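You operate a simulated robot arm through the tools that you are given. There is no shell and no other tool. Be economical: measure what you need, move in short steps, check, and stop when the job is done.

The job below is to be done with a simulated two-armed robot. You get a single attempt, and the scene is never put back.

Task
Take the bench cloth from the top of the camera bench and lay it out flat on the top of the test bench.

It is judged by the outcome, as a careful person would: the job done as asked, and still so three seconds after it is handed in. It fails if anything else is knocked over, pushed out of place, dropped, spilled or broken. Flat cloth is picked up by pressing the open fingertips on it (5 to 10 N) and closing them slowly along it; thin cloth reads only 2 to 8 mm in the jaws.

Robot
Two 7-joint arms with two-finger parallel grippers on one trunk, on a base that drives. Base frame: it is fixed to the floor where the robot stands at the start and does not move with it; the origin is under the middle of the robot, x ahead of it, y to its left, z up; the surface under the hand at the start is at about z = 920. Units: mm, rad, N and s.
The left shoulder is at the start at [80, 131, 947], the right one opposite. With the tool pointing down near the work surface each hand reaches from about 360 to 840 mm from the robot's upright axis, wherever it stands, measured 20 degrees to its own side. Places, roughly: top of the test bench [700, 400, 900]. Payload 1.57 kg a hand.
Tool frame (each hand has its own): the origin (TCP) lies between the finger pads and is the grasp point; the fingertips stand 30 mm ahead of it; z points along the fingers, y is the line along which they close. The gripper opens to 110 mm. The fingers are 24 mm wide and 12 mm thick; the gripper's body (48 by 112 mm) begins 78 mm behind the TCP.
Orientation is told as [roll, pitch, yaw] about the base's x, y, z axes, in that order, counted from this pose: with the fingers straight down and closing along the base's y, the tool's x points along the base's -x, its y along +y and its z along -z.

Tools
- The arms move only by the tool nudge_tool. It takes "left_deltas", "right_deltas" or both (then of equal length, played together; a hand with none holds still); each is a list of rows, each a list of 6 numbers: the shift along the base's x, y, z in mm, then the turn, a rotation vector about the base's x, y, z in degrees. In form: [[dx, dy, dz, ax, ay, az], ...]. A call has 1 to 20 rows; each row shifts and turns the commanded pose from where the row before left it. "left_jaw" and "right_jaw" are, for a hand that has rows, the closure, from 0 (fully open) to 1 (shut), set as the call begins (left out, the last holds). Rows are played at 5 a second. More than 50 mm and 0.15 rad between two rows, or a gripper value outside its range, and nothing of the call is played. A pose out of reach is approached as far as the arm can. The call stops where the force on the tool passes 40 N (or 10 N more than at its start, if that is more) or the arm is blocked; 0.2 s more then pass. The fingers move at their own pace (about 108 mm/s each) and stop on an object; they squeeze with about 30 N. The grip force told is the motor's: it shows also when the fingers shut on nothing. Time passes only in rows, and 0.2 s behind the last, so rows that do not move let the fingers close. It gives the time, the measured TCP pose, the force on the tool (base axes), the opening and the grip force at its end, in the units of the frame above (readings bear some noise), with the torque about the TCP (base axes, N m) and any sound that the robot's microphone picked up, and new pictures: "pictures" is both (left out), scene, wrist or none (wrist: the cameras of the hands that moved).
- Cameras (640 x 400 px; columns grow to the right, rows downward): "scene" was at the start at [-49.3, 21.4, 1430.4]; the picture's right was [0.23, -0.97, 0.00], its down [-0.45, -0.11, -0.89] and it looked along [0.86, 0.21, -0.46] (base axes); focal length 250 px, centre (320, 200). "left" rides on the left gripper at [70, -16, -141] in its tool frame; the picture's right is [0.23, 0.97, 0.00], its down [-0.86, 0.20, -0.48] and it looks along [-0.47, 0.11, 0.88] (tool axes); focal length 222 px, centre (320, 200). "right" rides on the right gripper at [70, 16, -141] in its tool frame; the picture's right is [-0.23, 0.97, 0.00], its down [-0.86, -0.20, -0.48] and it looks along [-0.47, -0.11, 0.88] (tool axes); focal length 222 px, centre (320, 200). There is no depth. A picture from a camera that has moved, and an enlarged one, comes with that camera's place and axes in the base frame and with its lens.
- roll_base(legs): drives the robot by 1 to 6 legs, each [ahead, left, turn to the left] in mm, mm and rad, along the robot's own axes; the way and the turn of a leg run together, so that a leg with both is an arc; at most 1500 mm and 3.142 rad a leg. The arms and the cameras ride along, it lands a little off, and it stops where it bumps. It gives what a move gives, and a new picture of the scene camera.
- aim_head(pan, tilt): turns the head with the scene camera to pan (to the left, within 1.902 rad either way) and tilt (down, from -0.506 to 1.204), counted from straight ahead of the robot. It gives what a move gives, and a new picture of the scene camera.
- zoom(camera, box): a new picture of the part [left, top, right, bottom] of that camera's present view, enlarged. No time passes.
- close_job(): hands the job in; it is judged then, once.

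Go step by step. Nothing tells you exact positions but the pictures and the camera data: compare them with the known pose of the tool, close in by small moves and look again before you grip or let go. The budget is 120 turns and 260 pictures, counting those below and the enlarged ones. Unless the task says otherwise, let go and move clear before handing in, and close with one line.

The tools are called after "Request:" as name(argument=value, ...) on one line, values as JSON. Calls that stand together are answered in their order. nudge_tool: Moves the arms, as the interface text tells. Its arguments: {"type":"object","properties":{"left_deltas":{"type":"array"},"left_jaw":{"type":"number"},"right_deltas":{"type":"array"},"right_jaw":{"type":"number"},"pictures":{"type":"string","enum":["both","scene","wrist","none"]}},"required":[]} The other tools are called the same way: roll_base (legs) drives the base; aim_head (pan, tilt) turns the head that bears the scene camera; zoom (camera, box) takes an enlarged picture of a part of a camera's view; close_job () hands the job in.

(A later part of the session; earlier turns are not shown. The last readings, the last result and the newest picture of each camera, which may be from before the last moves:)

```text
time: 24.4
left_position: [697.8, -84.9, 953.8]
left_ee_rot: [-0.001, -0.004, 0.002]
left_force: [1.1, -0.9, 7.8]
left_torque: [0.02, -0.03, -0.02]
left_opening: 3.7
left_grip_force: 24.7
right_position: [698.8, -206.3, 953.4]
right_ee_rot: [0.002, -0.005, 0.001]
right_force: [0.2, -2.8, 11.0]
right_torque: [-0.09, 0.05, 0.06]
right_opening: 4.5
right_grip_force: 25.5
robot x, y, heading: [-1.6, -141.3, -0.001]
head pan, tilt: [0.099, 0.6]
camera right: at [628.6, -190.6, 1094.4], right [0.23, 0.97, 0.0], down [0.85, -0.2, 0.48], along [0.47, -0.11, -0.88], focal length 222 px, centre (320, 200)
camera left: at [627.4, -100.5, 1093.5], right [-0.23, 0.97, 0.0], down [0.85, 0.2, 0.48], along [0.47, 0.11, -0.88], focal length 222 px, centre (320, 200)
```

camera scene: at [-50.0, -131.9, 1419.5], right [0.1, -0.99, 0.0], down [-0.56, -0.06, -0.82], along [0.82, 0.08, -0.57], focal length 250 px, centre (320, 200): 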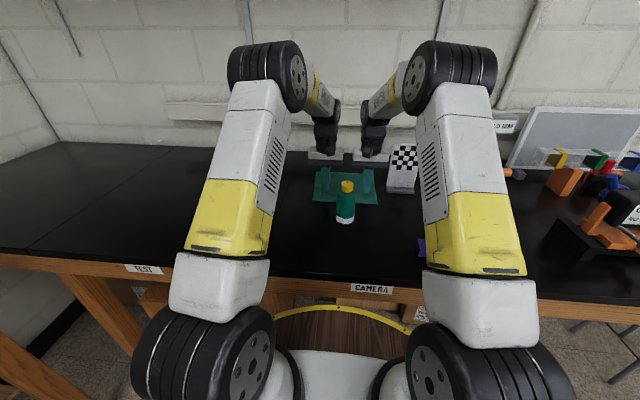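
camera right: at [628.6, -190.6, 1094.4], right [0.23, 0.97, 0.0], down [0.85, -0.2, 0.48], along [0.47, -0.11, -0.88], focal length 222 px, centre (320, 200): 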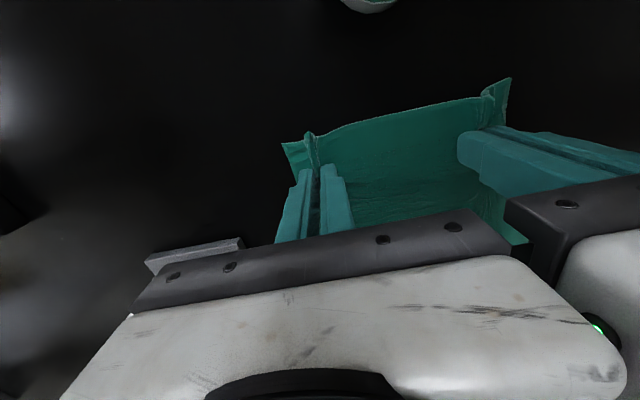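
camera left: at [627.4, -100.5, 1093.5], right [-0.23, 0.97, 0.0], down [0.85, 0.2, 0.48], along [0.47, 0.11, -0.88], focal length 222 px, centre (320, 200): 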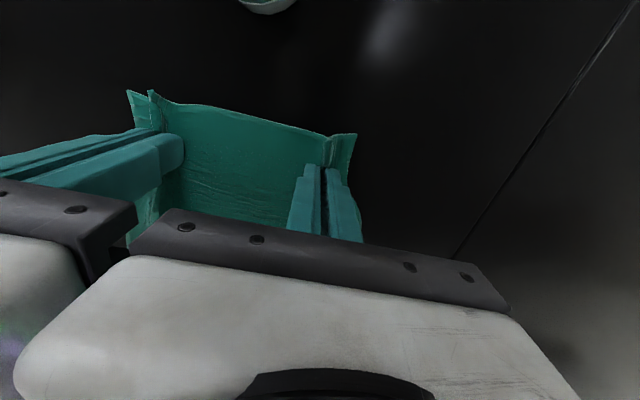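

Both jaws hold cloth (3.7 and 4.5 mm). Lifting slowly.

Request:
nudge_tool(left_deltas=[[0, 0, 10, 0, 0, 0], [0, 0, 15, 0, 0, 0], [2, 0, 15, 0, 0, 0], [2, 0, 20, 0, 0, 0]], right_deltas=[[0, 0, 10, 0, 0, 0], [0, 0, 15, 0, 0, 0], [2, 0, 15, 0, 0, 0], [2, 0, 20, 0, 0, 0]], pictures="both")

```text
time: 25.4
left_position: [703.0, -84.9, 1013.5]
left_ee_rot: [-0.002, -0.005, 0.003]
left_force: [0.6, -1.2, -0.9]
left_torque: [0.06, -0.03, 0.01]
left_opening: 3.4
left_grip_force: 24.5
right_position: [703.5, -205.6, 1013.6]
right_ee_rot: [0.001, -0.005, 0.003]
right_force: [0.3, 0.7, 1.4]
right_torque: [0.04, 0.02, 0.03]
right_opening: 4.8
right_grip_force: 25.0
robot x, y, heading: [4.1, -138.6, 0.007]
head pan, tilt: [0.099, 0.6]
camera scene: at [-49.9, -131.9, 1419.5], right [0.1, -0.99, 0.0], down [-0.56, -0.06, -0.82], along [0.82, 0.08, -0.57], focal length 250 px, centre (320, 200)
camera right: at [632.8, -189.9, 1154.6], right [0.23, 0.97, 0.0], down [0.85, -0.2, 0.48], along [0.47, -0.11, -0.88], focal length 222 px, centre (320, 200)
camera left: at [631.7, -100.4, 1153.3], right [-0.23, 0.97, 0.0], down [0.85, 0.2, 0.48], along [0.47, 0.11, -0.88], focal length 222 px, centre (320, 200)
```

scene: 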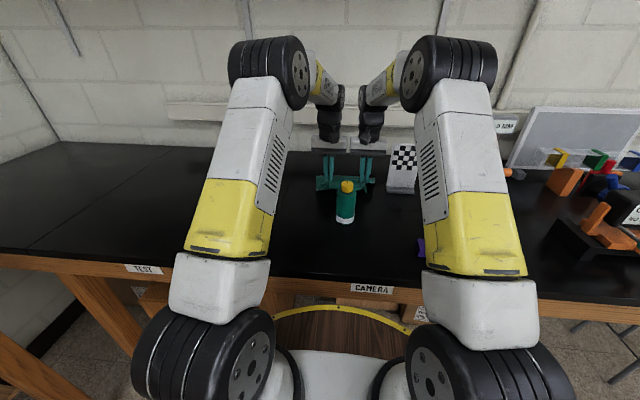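
right: 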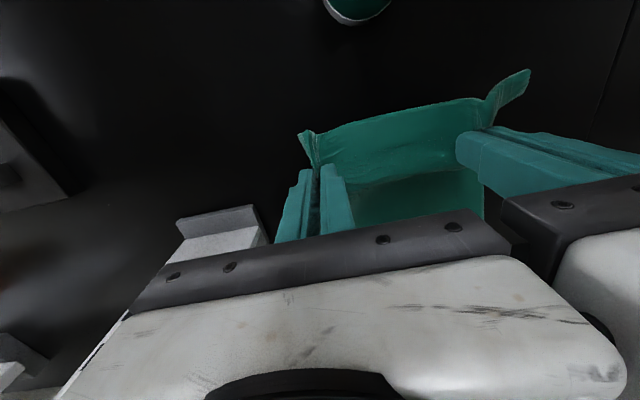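
left: 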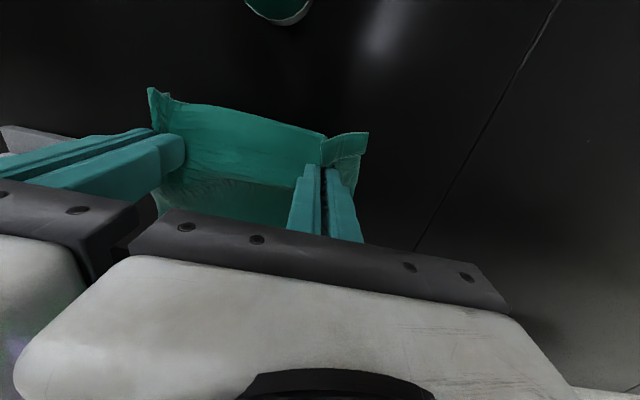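

The cloth is held by both near corners. I'll lift it fully clear.

Request:
nudge_tool(left_deltas=[[0, 0, 25, 0, 0, 0], [0, 0, 30, 0, 0, 0], [0, 0, 30, 0, 0, 0], [0, 0, 30, 0, 0, 0], [0, 0, 30, 0, 0, 0], [0, 0, 30, 0, 0, 0], [0, 0, 0, 0, 0, 0], [0, 0, 0, 0, 0, 0]], right_deltas=[[0, 0, 25, 0, 0, 0], [0, 0, 30, 0, 0, 0], [0, 0, 30, 0, 0, 0], [0, 0, 30, 0, 0, 0], [0, 0, 30, 0, 0, 0], [0, 0, 30, 0, 0, 0], [0, 0, 0, 0, 0, 0], [0, 0, 0, 0, 0, 0]], pictures="both")

```text
time: 27.2
left_position: [701.6, -86.1, 1189.5]
left_ee_rot: [0.001, -0.003, 0.001]
left_force: [-0.7, -1.1, 0.5]
left_torque: [-0.01, -0.01, -0.04]
left_opening: 3.6
left_grip_force: 24.6
right_position: [702.6, -206.6, 1188.8]
right_ee_rot: [0.002, -0.003, 0.003]
right_force: [0.2, 2.4, 0.1]
right_torque: [0.05, 0.02, 0.06]
right_opening: 4.7
right_grip_force: 24.6
robot x, y, heading: [1.2, -146.8, 0.004]
head pan, tilt: [0.099, 0.6]
camera scene: at [-50.1, -131.9, 1419.5], right [0.1, -0.99, 0.0], down [-0.56, -0.06, -0.82], along [0.82, 0.08, -0.57], focal length 250 px, centre (320, 200)
camera right: at [633.3, -190.2, 1329.5], right [0.23, 0.97, 0.0], down [0.85, -0.2, 0.48], along [0.47, -0.11, -0.88], focal length 222 px, centre (320, 200)
camera left: at [631.5, -100.0, 1329.5], right [-0.23, 0.97, 0.0], down [0.85, 0.2, 0.48], along [0.47, 0.11, -0.88], focal length 222 px, centre (320, 200)
```

scene: 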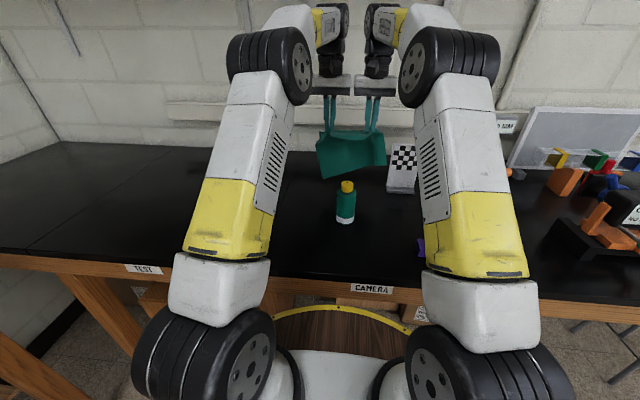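
right: 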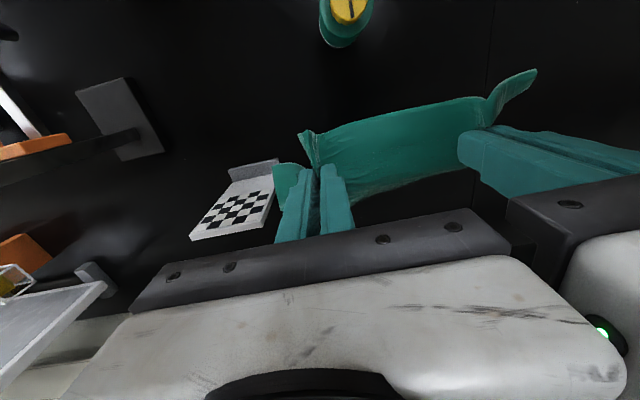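
left: 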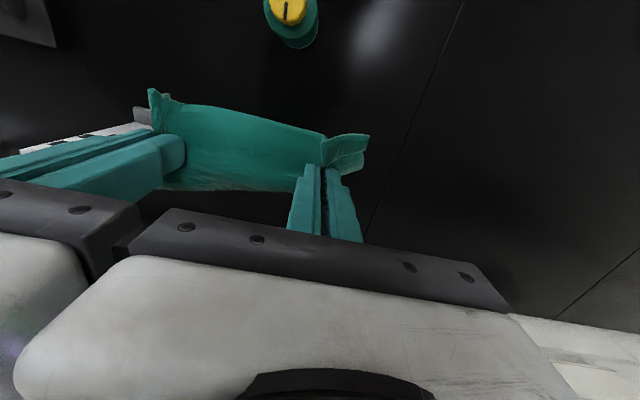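

The cloth hangs free and clear of the bottle, and the test bench is empty. I'll drive left.

Request:
roll_base(legs=[[0, 205, 0], [0, 205, 0]])

```text
time: 30.1
left_position: [700.6, 326.0, 1190.3]
left_ee_rot: [0.001, -0.004, 0.001]
left_force: [0.6, -1.7, -1.5]
left_torque: [-0.06, 0.0, 0.0]
left_opening: 3.7
left_grip_force: 24.5
right_position: [701.8, 202.7, 1189.4]
right_ee_rot: [-0.002, -0.004, 0.001]
right_force: [0.3, 2.0, 0.7]
right_torque: [0.05, -0.01, 0.04]
right_opening: 4.7
right_grip_force: 25.3
robot x, y, heading: [-4.3, 266.9, 0.002]
head pan, tilt: [0.099, 0.6]
camera scene: at [-50.7, 277.8, 1419.5], right [0.1, -0.99, 0.0], down [-0.56, -0.06, -0.82], along [0.82, 0.08, -0.57], focal length 250 px, centre (320, 200)
```

scene: 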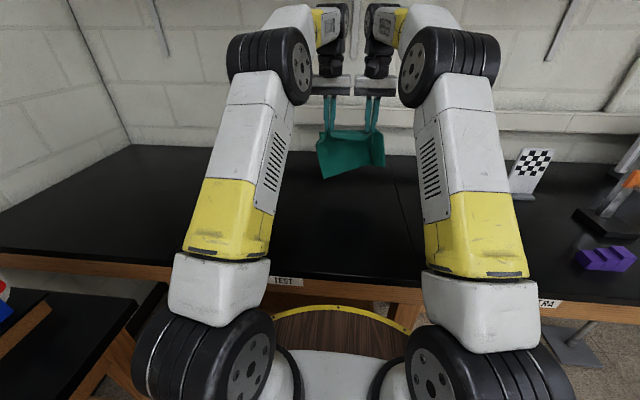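

The cloth is above the middle of the test bench. I'll lower until the hanging edge is about to touch, and look.

Request:
nudge_tool(left_deltas=[[10, 0, -10, 0, 0, 0], [10, 0, -10, 0, 0, 0], [10, 0, -10, 0, 0, 0], [0, 0, -10, 0, 0, 0], [0, 0, 0, 0, 0, 0], [0, 0, 0, 0, 0, 0]], right_deltas=[[10, 0, -10, 0, 0, 0], [10, 0, -10, 0, 0, 0], [10, 0, -10, 0, 0, 0], [0, 0, -10, 0, 0, 0], [0, 0, 0, 0, 0, 0], [0, 0, 0, 0, 0, 0]], pictures="none")

Request:
zoom(camera="scene", box=[270, 100, 430, 200])

```text
time: 31.4
left_position: [730.8, 326.3, 1149.7]
left_ee_rot: [-0.002, -0.004, 0.001]
left_force: [0.3, -2.4, -0.6]
left_torque: [-0.02, 0.04, -0.03]
left_opening: 3.5
left_grip_force: 24.2
right_position: [733.5, 203.6, 1148.5]
right_ee_rot: [0.003, -0.003, 0.001]
right_force: [0.1, 2.7, 0.2]
right_torque: [0.04, -0.01, 0.07]
right_opening: 4.6
right_grip_force: 25.4
robot x, y, heading: [-0.1, 269.7, -0.002]
head pan, tilt: [0.099, 0.6]
```

```text
4.00 times, centred on (350, 150) of scene
camera zoom: at [-50.6, 277.9, 1419.5], right [0.1, -0.99, 0.0], down [-0.56, -0.06, -0.82], along [0.82, 0.08, -0.57], focal length 1002 px, centre (200, 400)
```

zoom: 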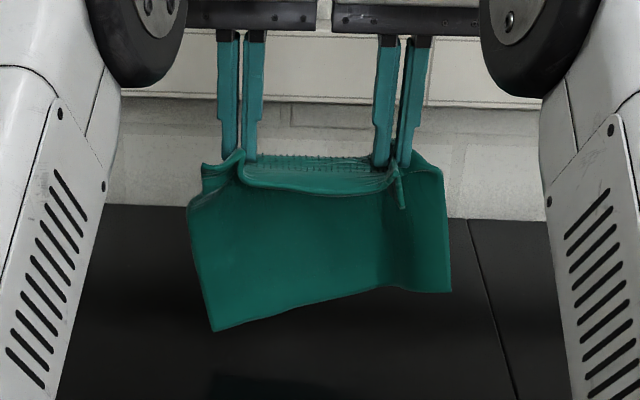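

The far edge is roughly 25 mm above the bench. I'll touch down and begin an arc toward the robot so the cloth lays out ahead of the hands.

Request:
nudge_tool(left_deltas=[[-5, 0, -8, 0, 0, 0], [-5, 0, -8, 0, 0, 0], [-5, 0, -8, 0, 0, 0], [-10, 0, -8, 0, 0, 0], [-16, 0, -2, 0, 0, 0], [-16, 0, -4, 0, 0, 0], [-16, 0, -5, 0, 0, 0], [-15, 0, -6, 0, 0, 0], [-15, 0, -7, 0, 0, 0], [-13, 0, -8, 0, 0, 0]], right_deltas=[[-5, 0, -8, 0, 0, 0], [-5, 0, -8, 0, 0, 0], [-5, 0, -8, 0, 0, 0], [-10, 0, -8, 0, 0, 0], [-16, 0, -2, 0, 0, 0], [-16, 0, -4, 0, 0, 0], [-16, 0, -5, 0, 0, 0], [-15, 0, -6, 0, 0, 0], [-15, 0, -7, 0, 0, 0], [-13, 0, -8, 0, 0, 0]])

Request:
zoom(camera="scene", box=[250, 110, 442, 230])

```text
time: 33.6
left_position: [614.9, 325.0, 1086.1]
left_ee_rot: [-0.002, -0.006, 0.0]
left_force: [0.8, -2.5, -0.6]
left_torque: [-0.03, 0.01, 0.01]
left_opening: 3.5
left_grip_force: 24.6
right_position: [618.2, 204.9, 1084.1]
right_ee_rot: [0.001, -0.003, 0.002]
right_force: [-0.4, 1.0, -0.5]
right_torque: [0.0, 0.04, 0.07]
right_opening: 4.7
right_grip_force: 25.2
robot x, y, heading: [3.5, 268.9, -0.0]
head pan, tilt: [0.099, 0.6]
camera scene: at [-50.6, 277.9, 1419.5], right [0.1, -0.99, 0.0], down [-0.56, -0.06, -0.82], along [0.82, 0.08, -0.57], focal length 250 px, centre (320, 200)
camera right: at [546.6, 220.5, 1224.9], right [0.23, 0.97, 0.0], down [0.85, -0.2, 0.48], along [0.47, -0.11, -0.88], focal length 222 px, centre (320, 200)
camera left: at [545.1, 310.3, 1225.8], right [-0.23, 0.97, 0.0], down [0.85, 0.2, 0.48], along [0.47, 0.11, -0.88], focal length 222 px, centre (320, 200)
```

scene: 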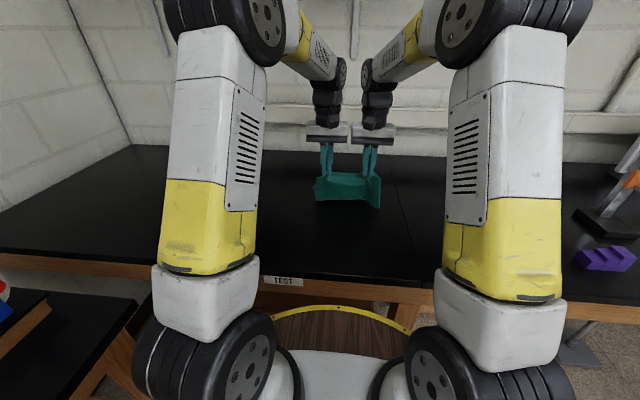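
right: 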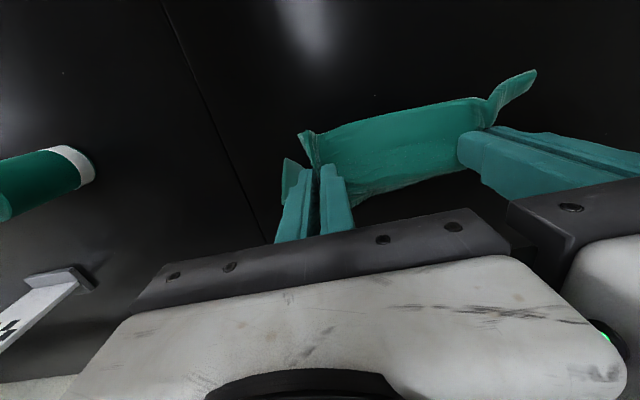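
left: 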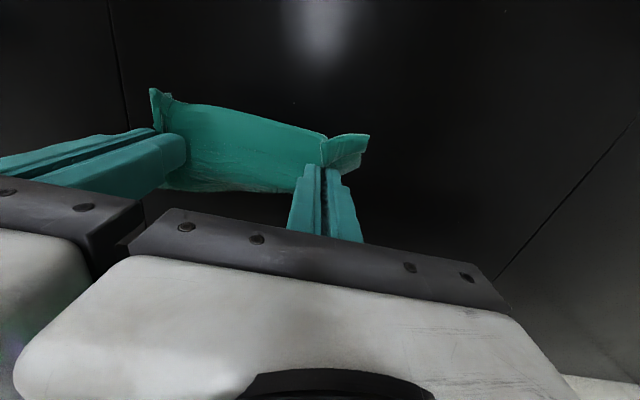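

```text
3.33 times, centred on (346, 170) of scene
camera zoom: at [-50.6, 277.9, 1419.5], right [0.1, -0.99, 0.0], down [-0.56, -0.06, -0.82], along [0.82, 0.08, -0.57], focal length 835 px, centre (233, 300)
```

zoom: 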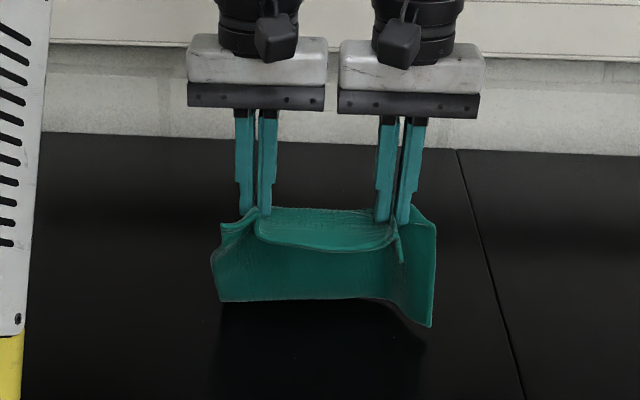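

Request:
nudge_tool(left_deltas=[[0, 0, 0, 0, 0, 0], [0, 0, 0, 0, 0, 0], [0, 0, 0, 0, 0, 0]], pictures="none")

Request:
zoom(camera="scene", box=[250, 110, 442, 230])

```text
time: 34.5
left_position: [615.1, 326.8, 1085.9]
left_ee_rot: [0.001, -0.003, 0.002]
left_force: [0.7, -2.8, -1.0]
left_torque: [-0.02, 0.01, 0.0]
left_opening: 3.4
left_grip_force: 24.7
right_position: [617.0, 205.5, 1084.5]
right_ee_rot: [-0.002, -0.004, 0.001]
right_force: [-0.1, 1.5, -0.9]
right_torque: [0.07, -0.01, 0.07]
right_opening: 5.0
right_grip_force: 25.4
robot x, y, heading: [0.4, 270.1, -0.002]
head pan, tilt: [0.099, 0.6]
```

```text
3.33 times, centred on (346, 170) of scene
camera zoom: at [-50.7, 277.9, 1419.5], right [0.1, -0.99, 0.0], down [-0.56, -0.06, -0.82], along [0.82, 0.08, -0.57], focal length 835 px, centre (233, 300)
```

zoom: 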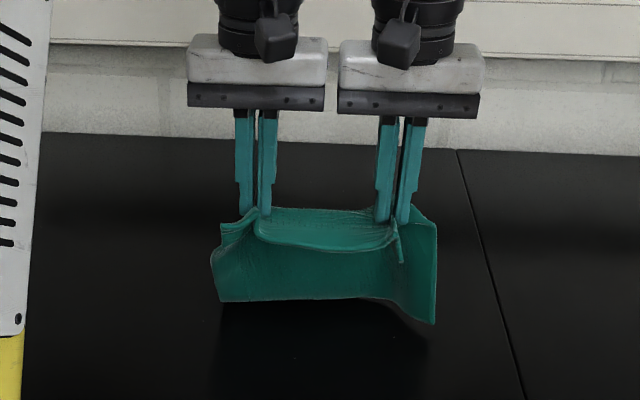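

The cloth bows over and its far edge has only just reached the table, so I need more room. I'll raise, move forward again, then lower further before pulling.

Request:
nudge_tool(left_deltas=[[0, 0, 30, 0, 0, 0], [20, 0, 25, 0, 0, 0], [35, 0, 5, 0, 0, 0], [35, 0, 0, 0, 0, 0], [20, 0, 0, 0, 0, 0], [0, 0, 0, 0, 0, 0], [0, 0, 0, 0, 0, 0], [0, 0, -15, 0, 0, 0], [-4, 0, -15, 0, 0, 0], [-4, 0, -15, 0, 0, 0], [-4, 0, -15, 0, 0, 0], [-4, 0, -10, 0, 0, 0], [0, 0, 0, 0, 0, 0]], right_deltas=[[0, 0, 30, 0, 0, 0], [20, 0, 25, 0, 0, 0], [35, 0, 5, 0, 0, 0], [35, 0, 0, 0, 0, 0], [20, 0, 0, 0, 0, 0], [0, 0, 0, 0, 0, 0], [0, 0, 0, 0, 0, 0], [0, 0, -15, 0, 0, 0], [-4, 0, -15, 0, 0, 0], [-4, 0, -15, 0, 0, 0], [-4, 0, -15, 0, 0, 0], [-4, 0, -10, 0, 0, 0], [0, 0, 0, 0, 0, 0]], pictures="none")

Request:
zoom(camera="scene", box=[250, 100, 442, 220])

```text
time: 37.2
left_position: [709.1, 326.6, 1075.3]
left_ee_rot: [-0.001, -0.003, 0.002]
left_force: [0.3, -1.1, -0.2]
left_torque: [-0.03, -0.01, -0.01]
left_opening: 3.3
left_grip_force: 24.2
right_position: [710.7, 204.3, 1073.0]
right_ee_rot: [-0.001, -0.004, 0.002]
right_force: [0.1, 2.2, 0.1]
right_torque: [0.06, -0.04, 0.01]
right_opening: 4.7
right_grip_force: 25.5
robot x, y, heading: [-0.9, 267.7, 0.002]
head pan, tilt: [0.099, 0.6]
```

```text
3.33 times, centred on (346, 160) of scene
camera zoom: at [-50.6, 277.9, 1419.5], right [0.1, -0.99, 0.0], down [-0.56, -0.06, -0.82], along [0.82, 0.08, -0.57], focal length 835 px, centre (233, 333)
```

zoom: 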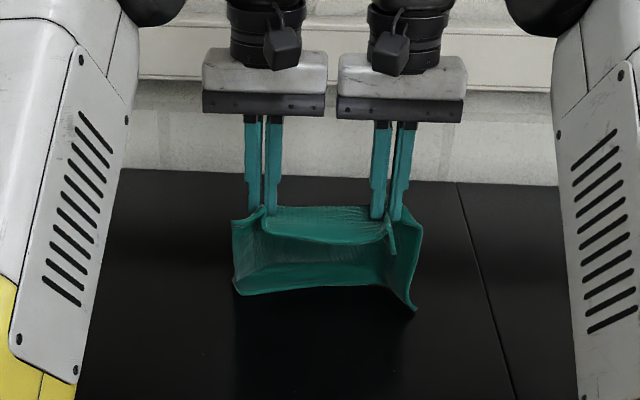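

At rest the hem curls back toward the robot, but the earlier pull left it trailing correctly. I'll lift, go forward again, and this time keep pulling while lowering.

Request:
nudge_tool(left_deltas=[[0, 0, 35, 0, 0, 0], [0, 0, 35, 0, 0, 0], [10, 0, 10, 0, 0, 0], [10, 0, 0, 0, 0, 0], [0, 0, 0, 0, 0, 0], [0, 0, 0, 0, 0, 0], [-5, 0, -8, 0, 0, 0], [-10, 0, -8, 0, 0, 0], [-16, 0, -6, 0, 0, 0], [-16, 0, -5, 0, 0, 0], [-16, 0, -5, 0, 0, 0], [-16, 0, -5, 0, 0, 0], [-16, 0, -7, 0, 0, 0], [-16, 0, -8, 0, 0, 0], [-15, 0, -9, 0, 0, 0], [-15, 0, -10, 0, 0, 0]], right_deltas=[[0, 0, 35, 0, 0, 0], [0, 0, 35, 0, 0, 0], [10, 0, 10, 0, 0, 0], [10, 0, 0, 0, 0, 0], [0, 0, 0, 0, 0, 0], [0, 0, 0, 0, 0, 0], [-5, 0, -8, 0, 0, 0], [-10, 0, -8, 0, 0, 0], [-16, 0, -6, 0, 0, 0], [-16, 0, -5, 0, 0, 0], [-16, 0, -5, 0, 0, 0], [-16, 0, -5, 0, 0, 0], [-16, 0, -7, 0, 0, 0], [-16, 0, -8, 0, 0, 0], [-15, 0, -9, 0, 0, 0], [-15, 0, -10, 0, 0, 0]], pictures="none")

Request:
zoom(camera="scene", box=[250, 110, 442, 230])

```text
time: 40.6
left_position: [588.2, 325.4, 1084.0]
left_ee_rot: [0.0, -0.004, 0.002]
left_force: [-1.3, -2.4, -0.4]
left_torque: [-0.01, 0.02, -0.04]
left_opening: 3.7
left_grip_force: 24.7
right_position: [589.5, 203.7, 1084.8]
right_ee_rot: [0.003, -0.006, 0.004]
right_force: [0.3, 2.5, 0.6]
right_torque: [0.04, 0.0, 0.06]
right_opening: 4.7
right_grip_force: 25.0
robot x, y, heading: [0.5, 269.7, 0.007]
head pan, tilt: [0.099, 0.6]
```

```text
3.33 times, centred on (346, 170) of scene
camera zoom: at [-50.6, 277.9, 1419.5], right [0.1, -0.99, 0.0], down [-0.56, -0.06, -0.82], along [0.82, 0.08, -0.57], focal length 835 px, centre (233, 300)
```

zoom: 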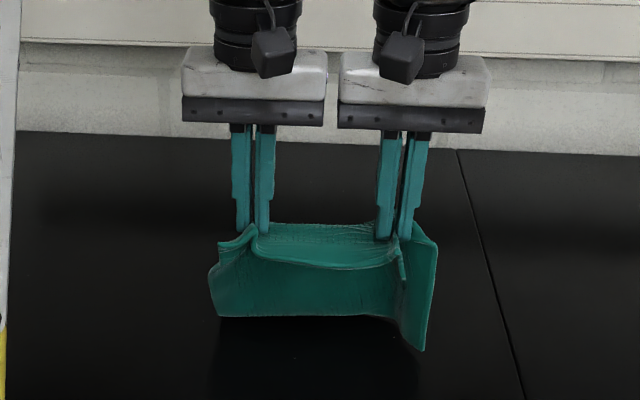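

Request:
nudge_tool(left_deltas=[[-12, 0, -8, 0, 0, 0], [-12, 0, -9, 0, 0, 0], [-12, 0, -10, 0, 0, 0], [-12, 0, -10, 0, 0, 0], [-12, 0, -11, 0, 0, 0]], right_deltas=[[-12, 0, -8, 0, 0, 0], [-12, 0, -9, 0, 0, 0], [-12, 0, -10, 0, 0, 0], [-12, 0, -10, 0, 0, 0], [-12, 0, -11, 0, 0, 0]], pictures="none")

Request:
zoom(camera="scene", box=[250, 130, 442, 250])

```text
time: 41.9
left_position: [528.4, 323.8, 1036.8]
left_ee_rot: [0.001, -0.002, 0.003]
left_force: [0.8, -1.6, -1.0]
left_torque: [0.04, 0.01, -0.01]
left_opening: 3.2
left_grip_force: 24.6
right_position: [529.0, 203.8, 1036.4]
right_ee_rot: [0.0, -0.003, 0.002]
right_force: [0.0, 1.4, -0.5]
right_torque: [0.03, 0.03, 0.01]
right_opening: 4.5
right_grip_force: 25.0
robot x, y, heading: [-0.1, 269.9, 0.003]
head pan, tilt: [0.099, 0.6]
```

```text
3.33 times, centred on (346, 190) of scene
camera zoom: at [-50.6, 277.9, 1419.5], right [0.1, -0.99, 0.0], down [-0.56, -0.06, -0.82], along [0.82, 0.08, -0.57], focal length 835 px, centre (233, 233)
```

zoom: 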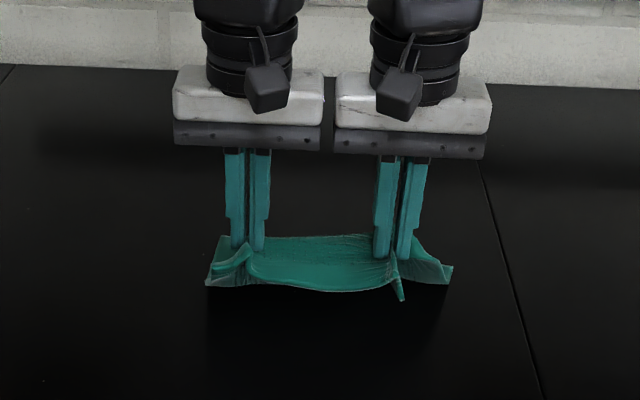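

The cloth now trails away behind the hands, as wanted. Continuing the arc down.

Request:
nudge_tool(left_deltas=[[-10, 0, -10, 0, 0, 0], [-9, 0, -11, 0, 0, 0], [-8, 0, -12, 0, 0, 0], [-7, 0, -12, 0, 0, 0], [-5, 0, -11, 0, 0, 0]], right_deltas=[[-10, 0, -10, 0, 0, 0], [-9, 0, -11, 0, 0, 0], [-8, 0, -12, 0, 0, 0], [-7, 0, -12, 0, 0, 0], [-5, 0, -11, 0, 0, 0]], pictures="wrist")

Request:
zoom(camera="scene", box=[250, 150, 442, 270])

```text
time: 43.0
left_position: [487.9, 324.8, 981.8]
left_ee_rot: [0.001, -0.004, 0.001]
left_force: [0.1, -1.6, -0.2]
left_torque: [-0.02, 0.03, 0.0]
left_opening: 3.6
left_grip_force: 24.2
right_position: [490.5, 203.7, 979.4]
right_ee_rot: [0.0, -0.003, 0.003]
right_force: [0.1, 3.0, 0.1]
right_torque: [0.05, 0.02, 0.08]
right_opening: 4.9
right_grip_force: 25.5
robot x, y, heading: [3.1, 269.7, 0.003]
head pan, tilt: [0.099, 0.6]
camera right: at [420.5, 219.8, 1120.4], right [0.23, 0.97, 0.0], down [0.85, -0.2, 0.48], along [0.47, -0.11, -0.88], focal length 222 px, centre (320, 200)
camera left: at [418.3, 309.8, 1120.8], right [-0.23, 0.97, 0.0], down [0.85, 0.2, 0.48], along [0.47, 0.11, -0.88], focal length 222 px, centre (320, 200)
```

right: 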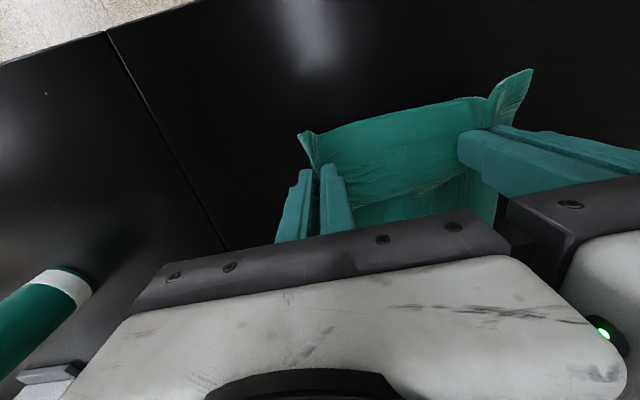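
left: 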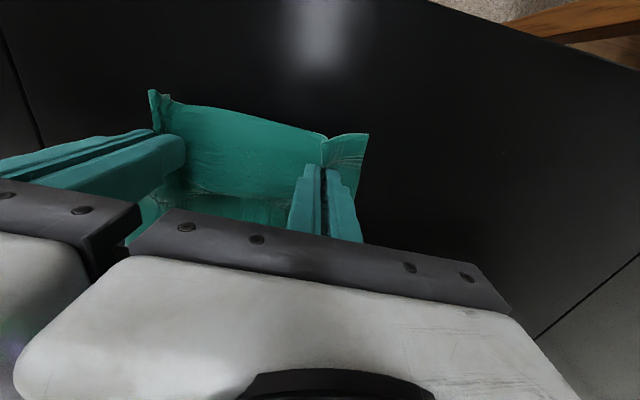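

```text
3.33 times, centred on (346, 210) of scene
camera zoom: at [-50.8, 277.9, 1419.5], right [0.1, -0.99, 0.0], down [-0.56, -0.06, -0.82], along [0.82, 0.08, -0.57], focal length 835 px, centre (233, 167)
```

zoom: 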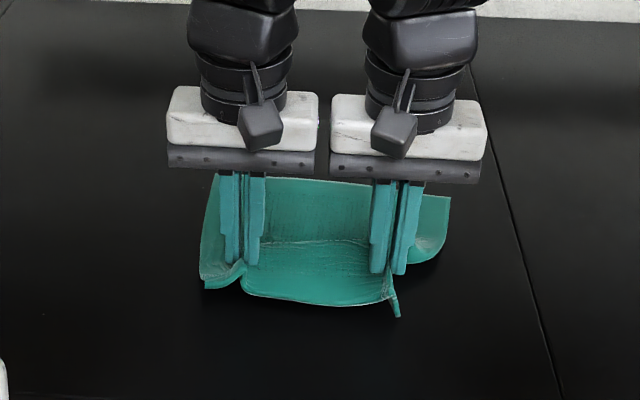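

The cloth has opened out behind the hands. I'll lower the last 25 mm with a bit more pull to straighten it.

Request:
nudge_tool(left_deltas=[[-8, 0, -8, 0, 0, 0], [-8, 0, -8, 0, 0, 0], [-8, 0, -6, 0, 0, 0], [-8, 0, -2, 0, 0, 0], [-8, 0, 0, 0, 0, 0], [0, 0, 0, 0, 0, 0]], right_deltas=[[-8, 0, -8, 0, 0, 0], [-8, 0, -8, 0, 0, 0], [-8, 0, -5, 0, 0, 0], [-8, 0, -1, 0, 0, 0], [-8, 0, 0, 0, 0, 0], [0, 0, 0, 0, 0, 0]], pictures="wrist")

Request:
zoom(camera="scene", box=[250, 150, 442, 270])

```text
time: 44.5
left_position: [449.1, 324.8, 956.9]
left_ee_rot: [-0.003, -0.007, 0.002]
left_force: [0.4, -2.3, 1.3]
left_torque: [-0.02, -0.05, -0.04]
left_opening: 3.5
left_grip_force: 24.8
right_position: [450.8, 202.5, 958.8]
right_ee_rot: [0.001, -0.003, 0.003]
right_force: [0.2, 0.7, 0.1]
right_torque: [0.04, -0.05, 0.04]
right_opening: 4.7
right_grip_force: 25.4
robot x, y, heading: [-1.5, 270.8, 0.003]
head pan, tilt: [0.099, 0.6]
camera right: at [380.7, 219.8, 1098.5], right [0.23, 0.97, 0.0], down [0.85, -0.2, 0.48], along [0.47, -0.11, -0.88], focal length 222 px, centre (320, 200)
camera left: at [378.6, 309.7, 1096.6], right [-0.23, 0.97, 0.0], down [0.85, 0.2, 0.48], along [0.47, 0.11, -0.88], focal length 222 px, centre (320, 200)
```

right: 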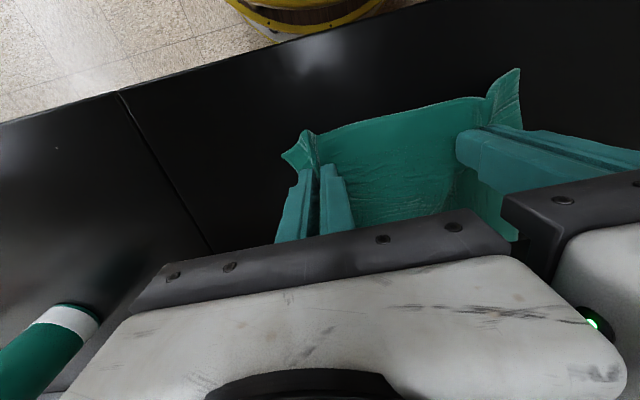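
left: 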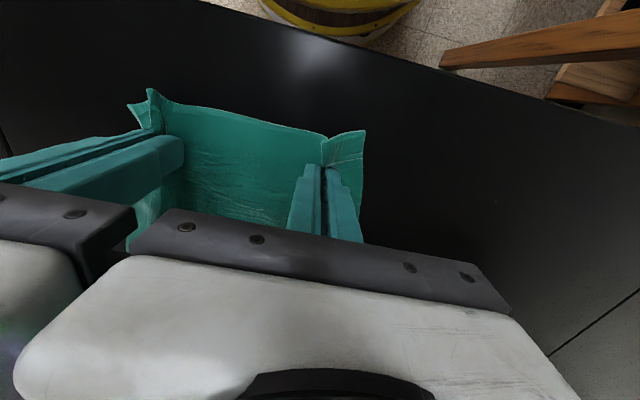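

```text
3.33 times, centred on (346, 210) of scene
camera zoom: at [-50.7, 277.9, 1419.5], right [0.1, -0.99, 0.0], down [-0.56, -0.06, -0.82], along [0.82, 0.08, -0.57], focal length 835 px, centre (233, 167)
```

zoom: 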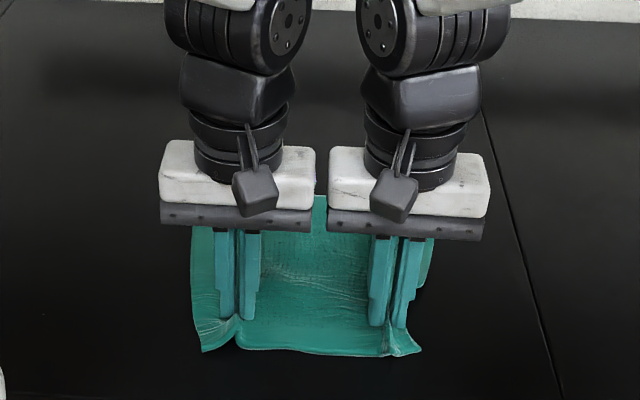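

Laid out nicely. I'll open the jaws gently, which also spreads the pinched folds.

Request:
nudge_tool(left_deltas=[[0, 0, -1, 0, 0, 0]], right_deltas=[[0, 0, -2.5, 0, 0, 0]], left_jaw=0.85, right_jaw=0.85, pictures="none")

Request:
nudge_tool(left_deltas=[[0, 0, 0, 0, 0, 0], [0, 0, 0, 0, 0, 0]], right_deltas=[[0, 0, 0, 0, 0, 0], [0, 0, 0, 0, 0, 0]], left_jaw=0.6, right_jaw=0.6, pictures="wrist")

```text
time: 44.9
left_position: [448.6, 326.2, 955.6]
left_ee_rot: [0.0, -0.005, 0.002]
left_force: [0.2, 0.2, 1.1]
left_torque: [0.03, -0.01, -0.01]
left_opening: 16.5
left_grip_force: 0.1
right_position: [450.6, 204.0, 955.5]
right_ee_rot: [0.002, -0.005, 0.002]
right_force: [0.1, 0.2, -0.1]
right_torque: [-0.03, 0.01, 0.02]
right_opening: 16.4
right_grip_force: 0.0
robot x, y, heading: [-0.7, 268.7, -0.001]
head pan, tilt: [0.099, 0.6]
```

```text
time: 45.5
left_position: [449.5, 324.8, 956.1]
left_ee_rot: [0.002, -0.001, 0.001]
left_force: [-0.7, -0.8, 0.0]
left_torque: [0.0, 0.01, 0.0]
left_opening: 43.9
left_grip_force: 0.0
right_position: [451.7, 203.5, 954.8]
right_ee_rot: [0.001, -0.003, 0.002]
right_force: [0.2, 0.1, -0.2]
right_torque: [-0.05, -0.01, -0.01]
right_opening: 44.0
right_grip_force: 0.0
robot x, y, heading: [-5.7, 268.2, 0.001]
head pan, tilt: [0.099, 0.6]
camera right: at [380.5, 219.6, 1095.9], right [0.23, 0.97, 0.0], down [0.85, -0.2, 0.48], along [0.47, -0.11, -0.88], focal length 222 px, centre (320, 200)
camera left: at [378.6, 309.9, 1095.4], right [-0.23, 0.97, 0.0], down [0.85, 0.2, 0.48], along [0.47, 0.11, -0.88], focal length 222 px, centre (320, 200)
```

right: 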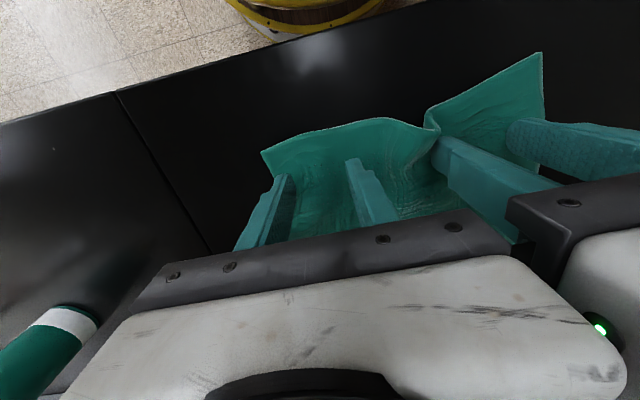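
left: 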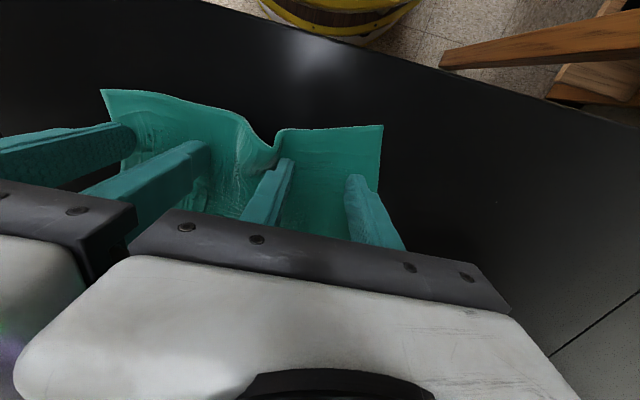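

Released, with a ridge bunched between the inner fingers. I'll lift straight up and see how it relaxes.

Request:
nudge_tool(left_deltas=[[0, 0, 20, 0, 0, 0], [0, 0, 40, 0, 0, 0], [0, 15, 40, 0, 0, 0], [0, 30, 40, 0, 0, 0], [0, 45, 0, 0, 0, 0], [0, 45, 0, 0, 0, 0], [0, 45, 0, 0, 0, 0]], right_deltas=[[0, 0, 20, 0, 0, 0], [0, 0, 40, 0, 0, 0], [0, -15, 40, 0, 0, 0], [0, -30, 40, 0, 0, 0], [0, -45, 0, 0, 0, 0], [0, -45, 0, 0, 0, 0], [0, -45, 0, 0, 0, 0]], pictures="wrist")

Request:
aim_head(pan=0.0, tilt=0.75)

Request:
zoom(camera="scene", box=[224, 120, 416, 240])

```text
time: 47.0
left_position: [447.2, 505.6, 1095.7]
left_ee_rot: [-0.001, -0.004, 0.001]
left_force: [-0.2, 0.3, 1.2]
left_torque: [-0.04, 0.0, 0.0]
left_opening: 43.8
left_grip_force: 0.1
right_position: [452.2, 23.2, 1096.1]
right_ee_rot: [0.001, -0.003, 0.003]
right_force: [-0.1, -1.3, 0.2]
right_torque: [0.03, 0.03, -0.03]
right_opening: 44.0
right_grip_force: 0.1
robot x, y, heading: [0.6, 269.2, 0.002]
head pan, tilt: [0.099, 0.6]
camera right: at [381.9, 39.7, 1235.9], right [0.23, 0.97, 0.0], down [0.85, -0.2, 0.48], along [0.47, -0.11, -0.88], focal length 222 px, centre (320, 200)
camera left: at [377.0, 490.8, 1235.7], right [-0.23, 0.97, 0.0], down [0.85, 0.2, 0.48], along [0.47, 0.11, -0.88], focal length 222 px, centre (320, 200)
```

right: 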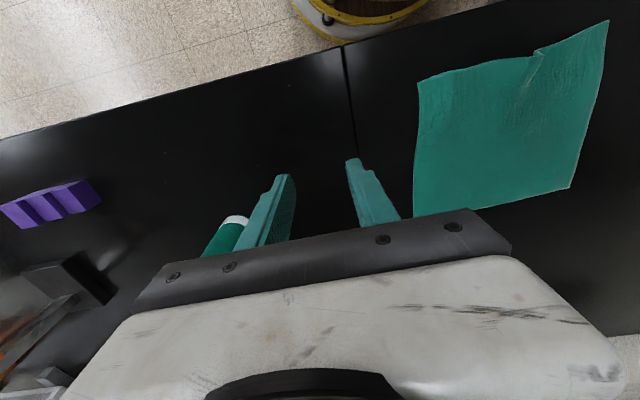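
left: 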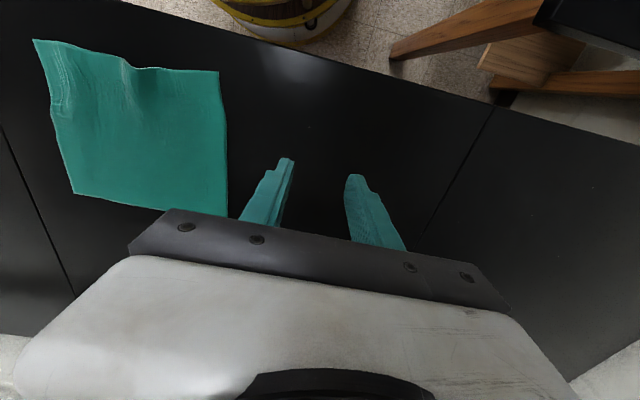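

```text
time: 47.8
left_position: [447.7, 505.1, 1095.8]
left_ee_rot: [0.0, -0.002, 0.001]
left_force: [0.0, 0.9, 0.6]
left_torque: [-0.03, -0.02, 0.0]
left_opening: 44.0
left_grip_force: 0.1
right_position: [453.3, 24.3, 1095.1]
right_ee_rot: [0.001, -0.003, 0.002]
right_force: [0.1, -0.6, 0.6]
right_torque: [-0.03, 0.03, 0.01]
right_opening: 44.1
right_grip_force: 0.2
robot x, y, heading: [-0.7, 262.3, -0.004]
head pan, tilt: [0.0, 0.75]
camera scene: at [-55.9, 269.1, 1406.7], right [0.0, -1.0, 0.0], down [-0.68, 0.0, -0.73], along [0.73, 0.0, -0.68], focal length 250 px, centre (320, 200)
```

scene: 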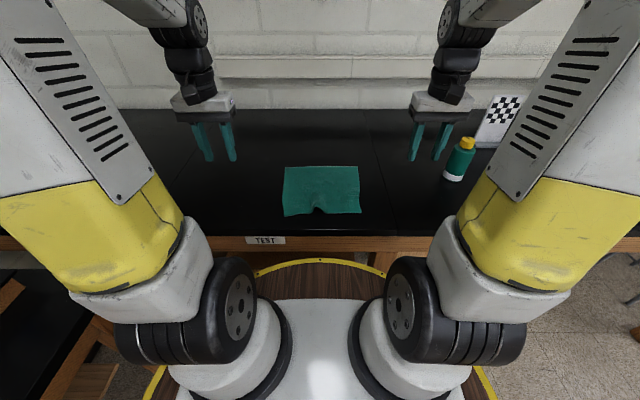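

```text
3.33 times, centred on (320, 180) of scene
camera zoom: at [-55.9, 269.1, 1406.7], right [0.0, -1.0, 0.0], down [-0.68, 0.0, -0.73], along [0.73, 0.0, -0.68], focal length 835 px, centre (320, 267)
```

zoom: 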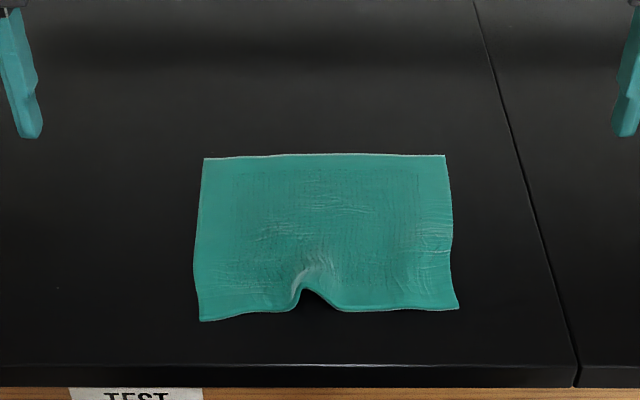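

The cloth lies fully on the test bench; only a small ridge remains at the near edge. I'll press the closed fingertips near the two near corners and draw them apart to flatten it.

Request:
nudge_tool(left_deltas=[[0, -43, 0, 0, 0, 0], [0, -43, 0, 0, 0, 0], [0, -43, 0, 0, 0, 0], [0, -41, 0, 0, 0, 0], [0, 0, -40, 0, 0, 0], [0, 0, -40, 0, 0, 0], [0, 0, -40, 0, 0, 0], [0, 0, -14, 0, 0, 0], [0, 0, 0, 0, 0, 0]], right_deltas=[[0, 40, 0, 0, 0, 0], [0, 40, 0, 0, 0, 0], [0, 40, 0, 0, 0, 0], [-6, 41, 0, 0, 0, 0], [0, 0, -40, 0, 0, 0], [0, 0, -40, 0, 0, 0], [0, 0, -40, 0, 0, 0], [0, 0, -14, 0, 0, 0], [0, 0, 0, 0, 0, 0]], left_jaw=1, right_jaw=1, pictures="both")

```text
time: 49.8
left_position: [449.3, 335.2, 961.3]
left_ee_rot: [0.001, -0.002, 0.002]
left_force: [0.3, 0.0, -0.3]
left_torque: [-0.02, 0.0, 0.0]
left_opening: 0.0
left_grip_force: 21.3
right_position: [444.2, 184.2, 961.6]
right_ee_rot: [0.001, -0.003, 0.002]
right_force: [-0.2, 0.1, -1.0]
right_torque: [0.03, 0.01, -0.02]
right_opening: 0.1
right_grip_force: 21.8
robot x, y, heading: [-2.7, 273.5, 0.002]
head pan, tilt: [0.0, 0.75]
camera scene: at [-55.9, 269.1, 1406.7], right [0.0, -1.0, 0.0], down [-0.68, 0.0, -0.73], along [0.73, 0.0, -0.68], focal length 250 px, centre (320, 200)
camera right: at [375.4, 201.1, 1102.3], right [0.23, 0.97, 0.0], down [0.85, -0.2, 0.48], along [0.47, -0.11, -0.88], focal length 222 px, centre (320, 200)
camera left: at [378.9, 319.7, 1101.0], right [-0.23, 0.97, 0.0], down [0.85, 0.2, 0.48], along [0.47, 0.11, -0.88], focal length 222 px, centre (320, 200)
```

scene: 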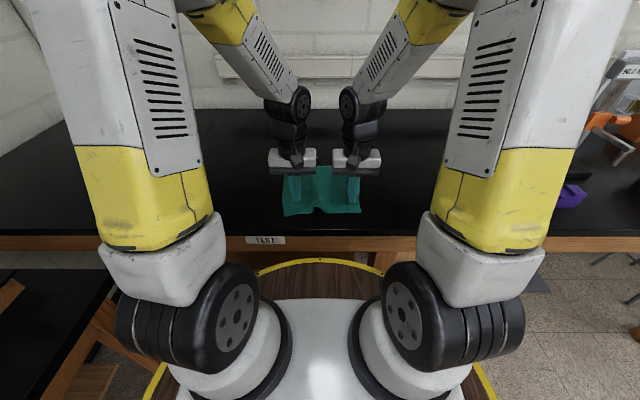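
right: 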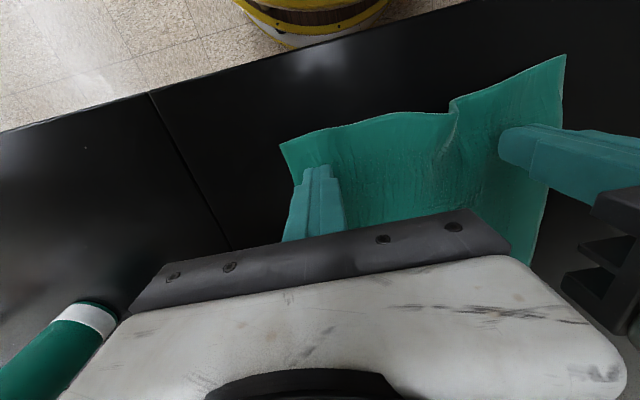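
left: 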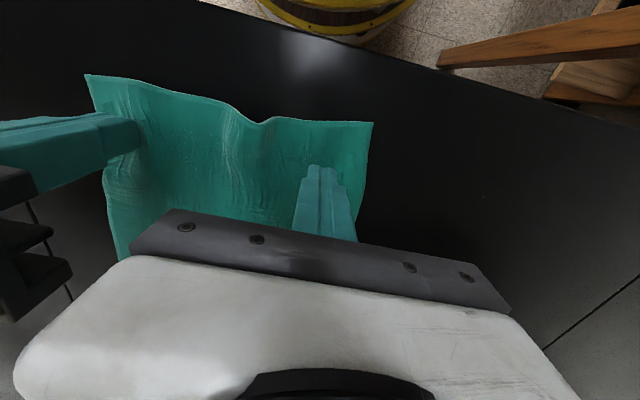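

Request:
nudge_tool(left_deltas=[[-14, 0, 0, 0, 0, 0], [0, 0, -4, 0, 0, 0], [0, 0, -3, 0, 0, 0], [0, 0, -1, 0, 0, 0], [0, 0, 0, 0, 0, 0], [0, 0, 0, 0, 0, 0]], right_deltas=[[-8, 0, 0, 0, 0, 0], [0, 0, -4, 0, 0, 0], [0, 0, -3, 0, 0, 0], [0, 0, -1, 0, 0, 0], [0, 0, 0, 0, 0, 0], [0, 0, 0, 0, 0, 0]], pictures="none")

```text
time: 51.1
left_position: [434.7, 335.5, 953.2]
left_ee_rot: [0.001, -0.005, 0.002]
left_force: [-1.3, -1.4, 8.0]
left_torque: [-0.02, 0.04, 0.0]
left_opening: 0.1
left_grip_force: 21.5
right_position: [437.1, 185.1, 953.4]
right_ee_rot: [0.002, -0.006, 0.004]
right_force: [1.1, -0.2, 8.3]
right_torque: [0.01, 0.0, 0.0]
right_opening: 0.1
right_grip_force: 21.1
robot x, y, heading: [-0.3, 269.2, 0.001]
head pan, tilt: [0.0, 0.75]
```

8 N on both, so I'll draw them apart.

Request:
nudge_tool(left_deltas=[[0, 4, 0, 0, 0, 0], [0, 4, 0, 0, 0, 0], [0, 4, 0, 0, 0, 0], [0, 4, 0, 0, 0, 0], [0, 0, 0, 0, 0, 0]], right_deltas=[[0, -4, 0, 0, 0, 0], [0, -4, 0, 0, 0, 0], [0, -4, 0, 0, 0, 0], [0, -4, 0, 0, 0, 0], [0, 0, 0, 0, 0, 0]], pictures="wrist")

Request:
zoom(camera="scene", box=[224, 130, 416, 250])

```text
time: 52.4
left_position: [435.5, 351.2, 953.8]
left_ee_rot: [-0.001, -0.005, 0.002]
left_force: [0.6, -8.1, 8.8]
left_torque: [-0.25, 0.01, -0.02]
left_opening: 0.2
left_grip_force: 21.5
right_position: [436.0, 168.9, 953.8]
right_ee_rot: [0.001, -0.006, 0.002]
right_force: [0.6, 9.3, 8.2]
right_torque: [0.24, -0.01, 0.02]
right_opening: 0.0
right_grip_force: 21.4
robot x, y, heading: [-1.3, 270.0, 0.001]
head pan, tilt: [0.0, 0.75]
camera right: at [366.4, 185.4, 1094.2], right [0.23, 0.97, 0.0], down [0.85, -0.2, 0.48], along [0.47, -0.11, -0.88], focal length 222 px, centre (320, 200)
camera left: at [364.6, 336.2, 1093.2], right [-0.23, 0.97, 0.0], down [0.85, 0.2, 0.48], along [0.47, 0.11, -0.88], focal length 222 px, centre (320, 200)
```

right: 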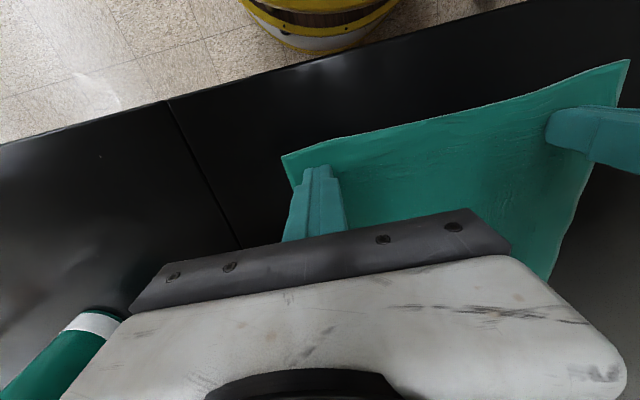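
left: 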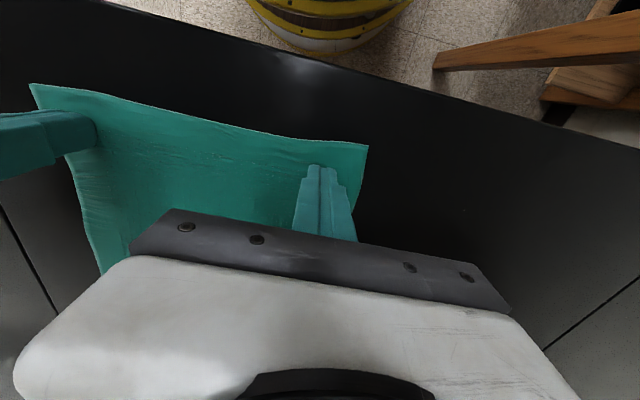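

```text
3.33 times, centred on (320, 190) of scene
camera zoom: at [-56.2, 269.2, 1406.6], right [0.0, -1.0, 0.0], down [-0.68, 0.0, -0.73], along [0.73, 0.0, -0.68], focal length 835 px, centre (320, 233)
```

zoom: 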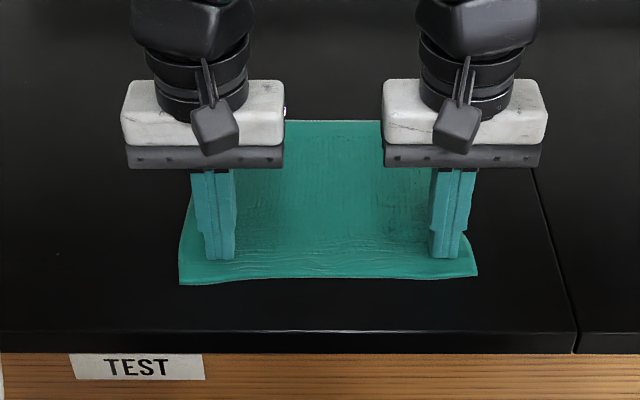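

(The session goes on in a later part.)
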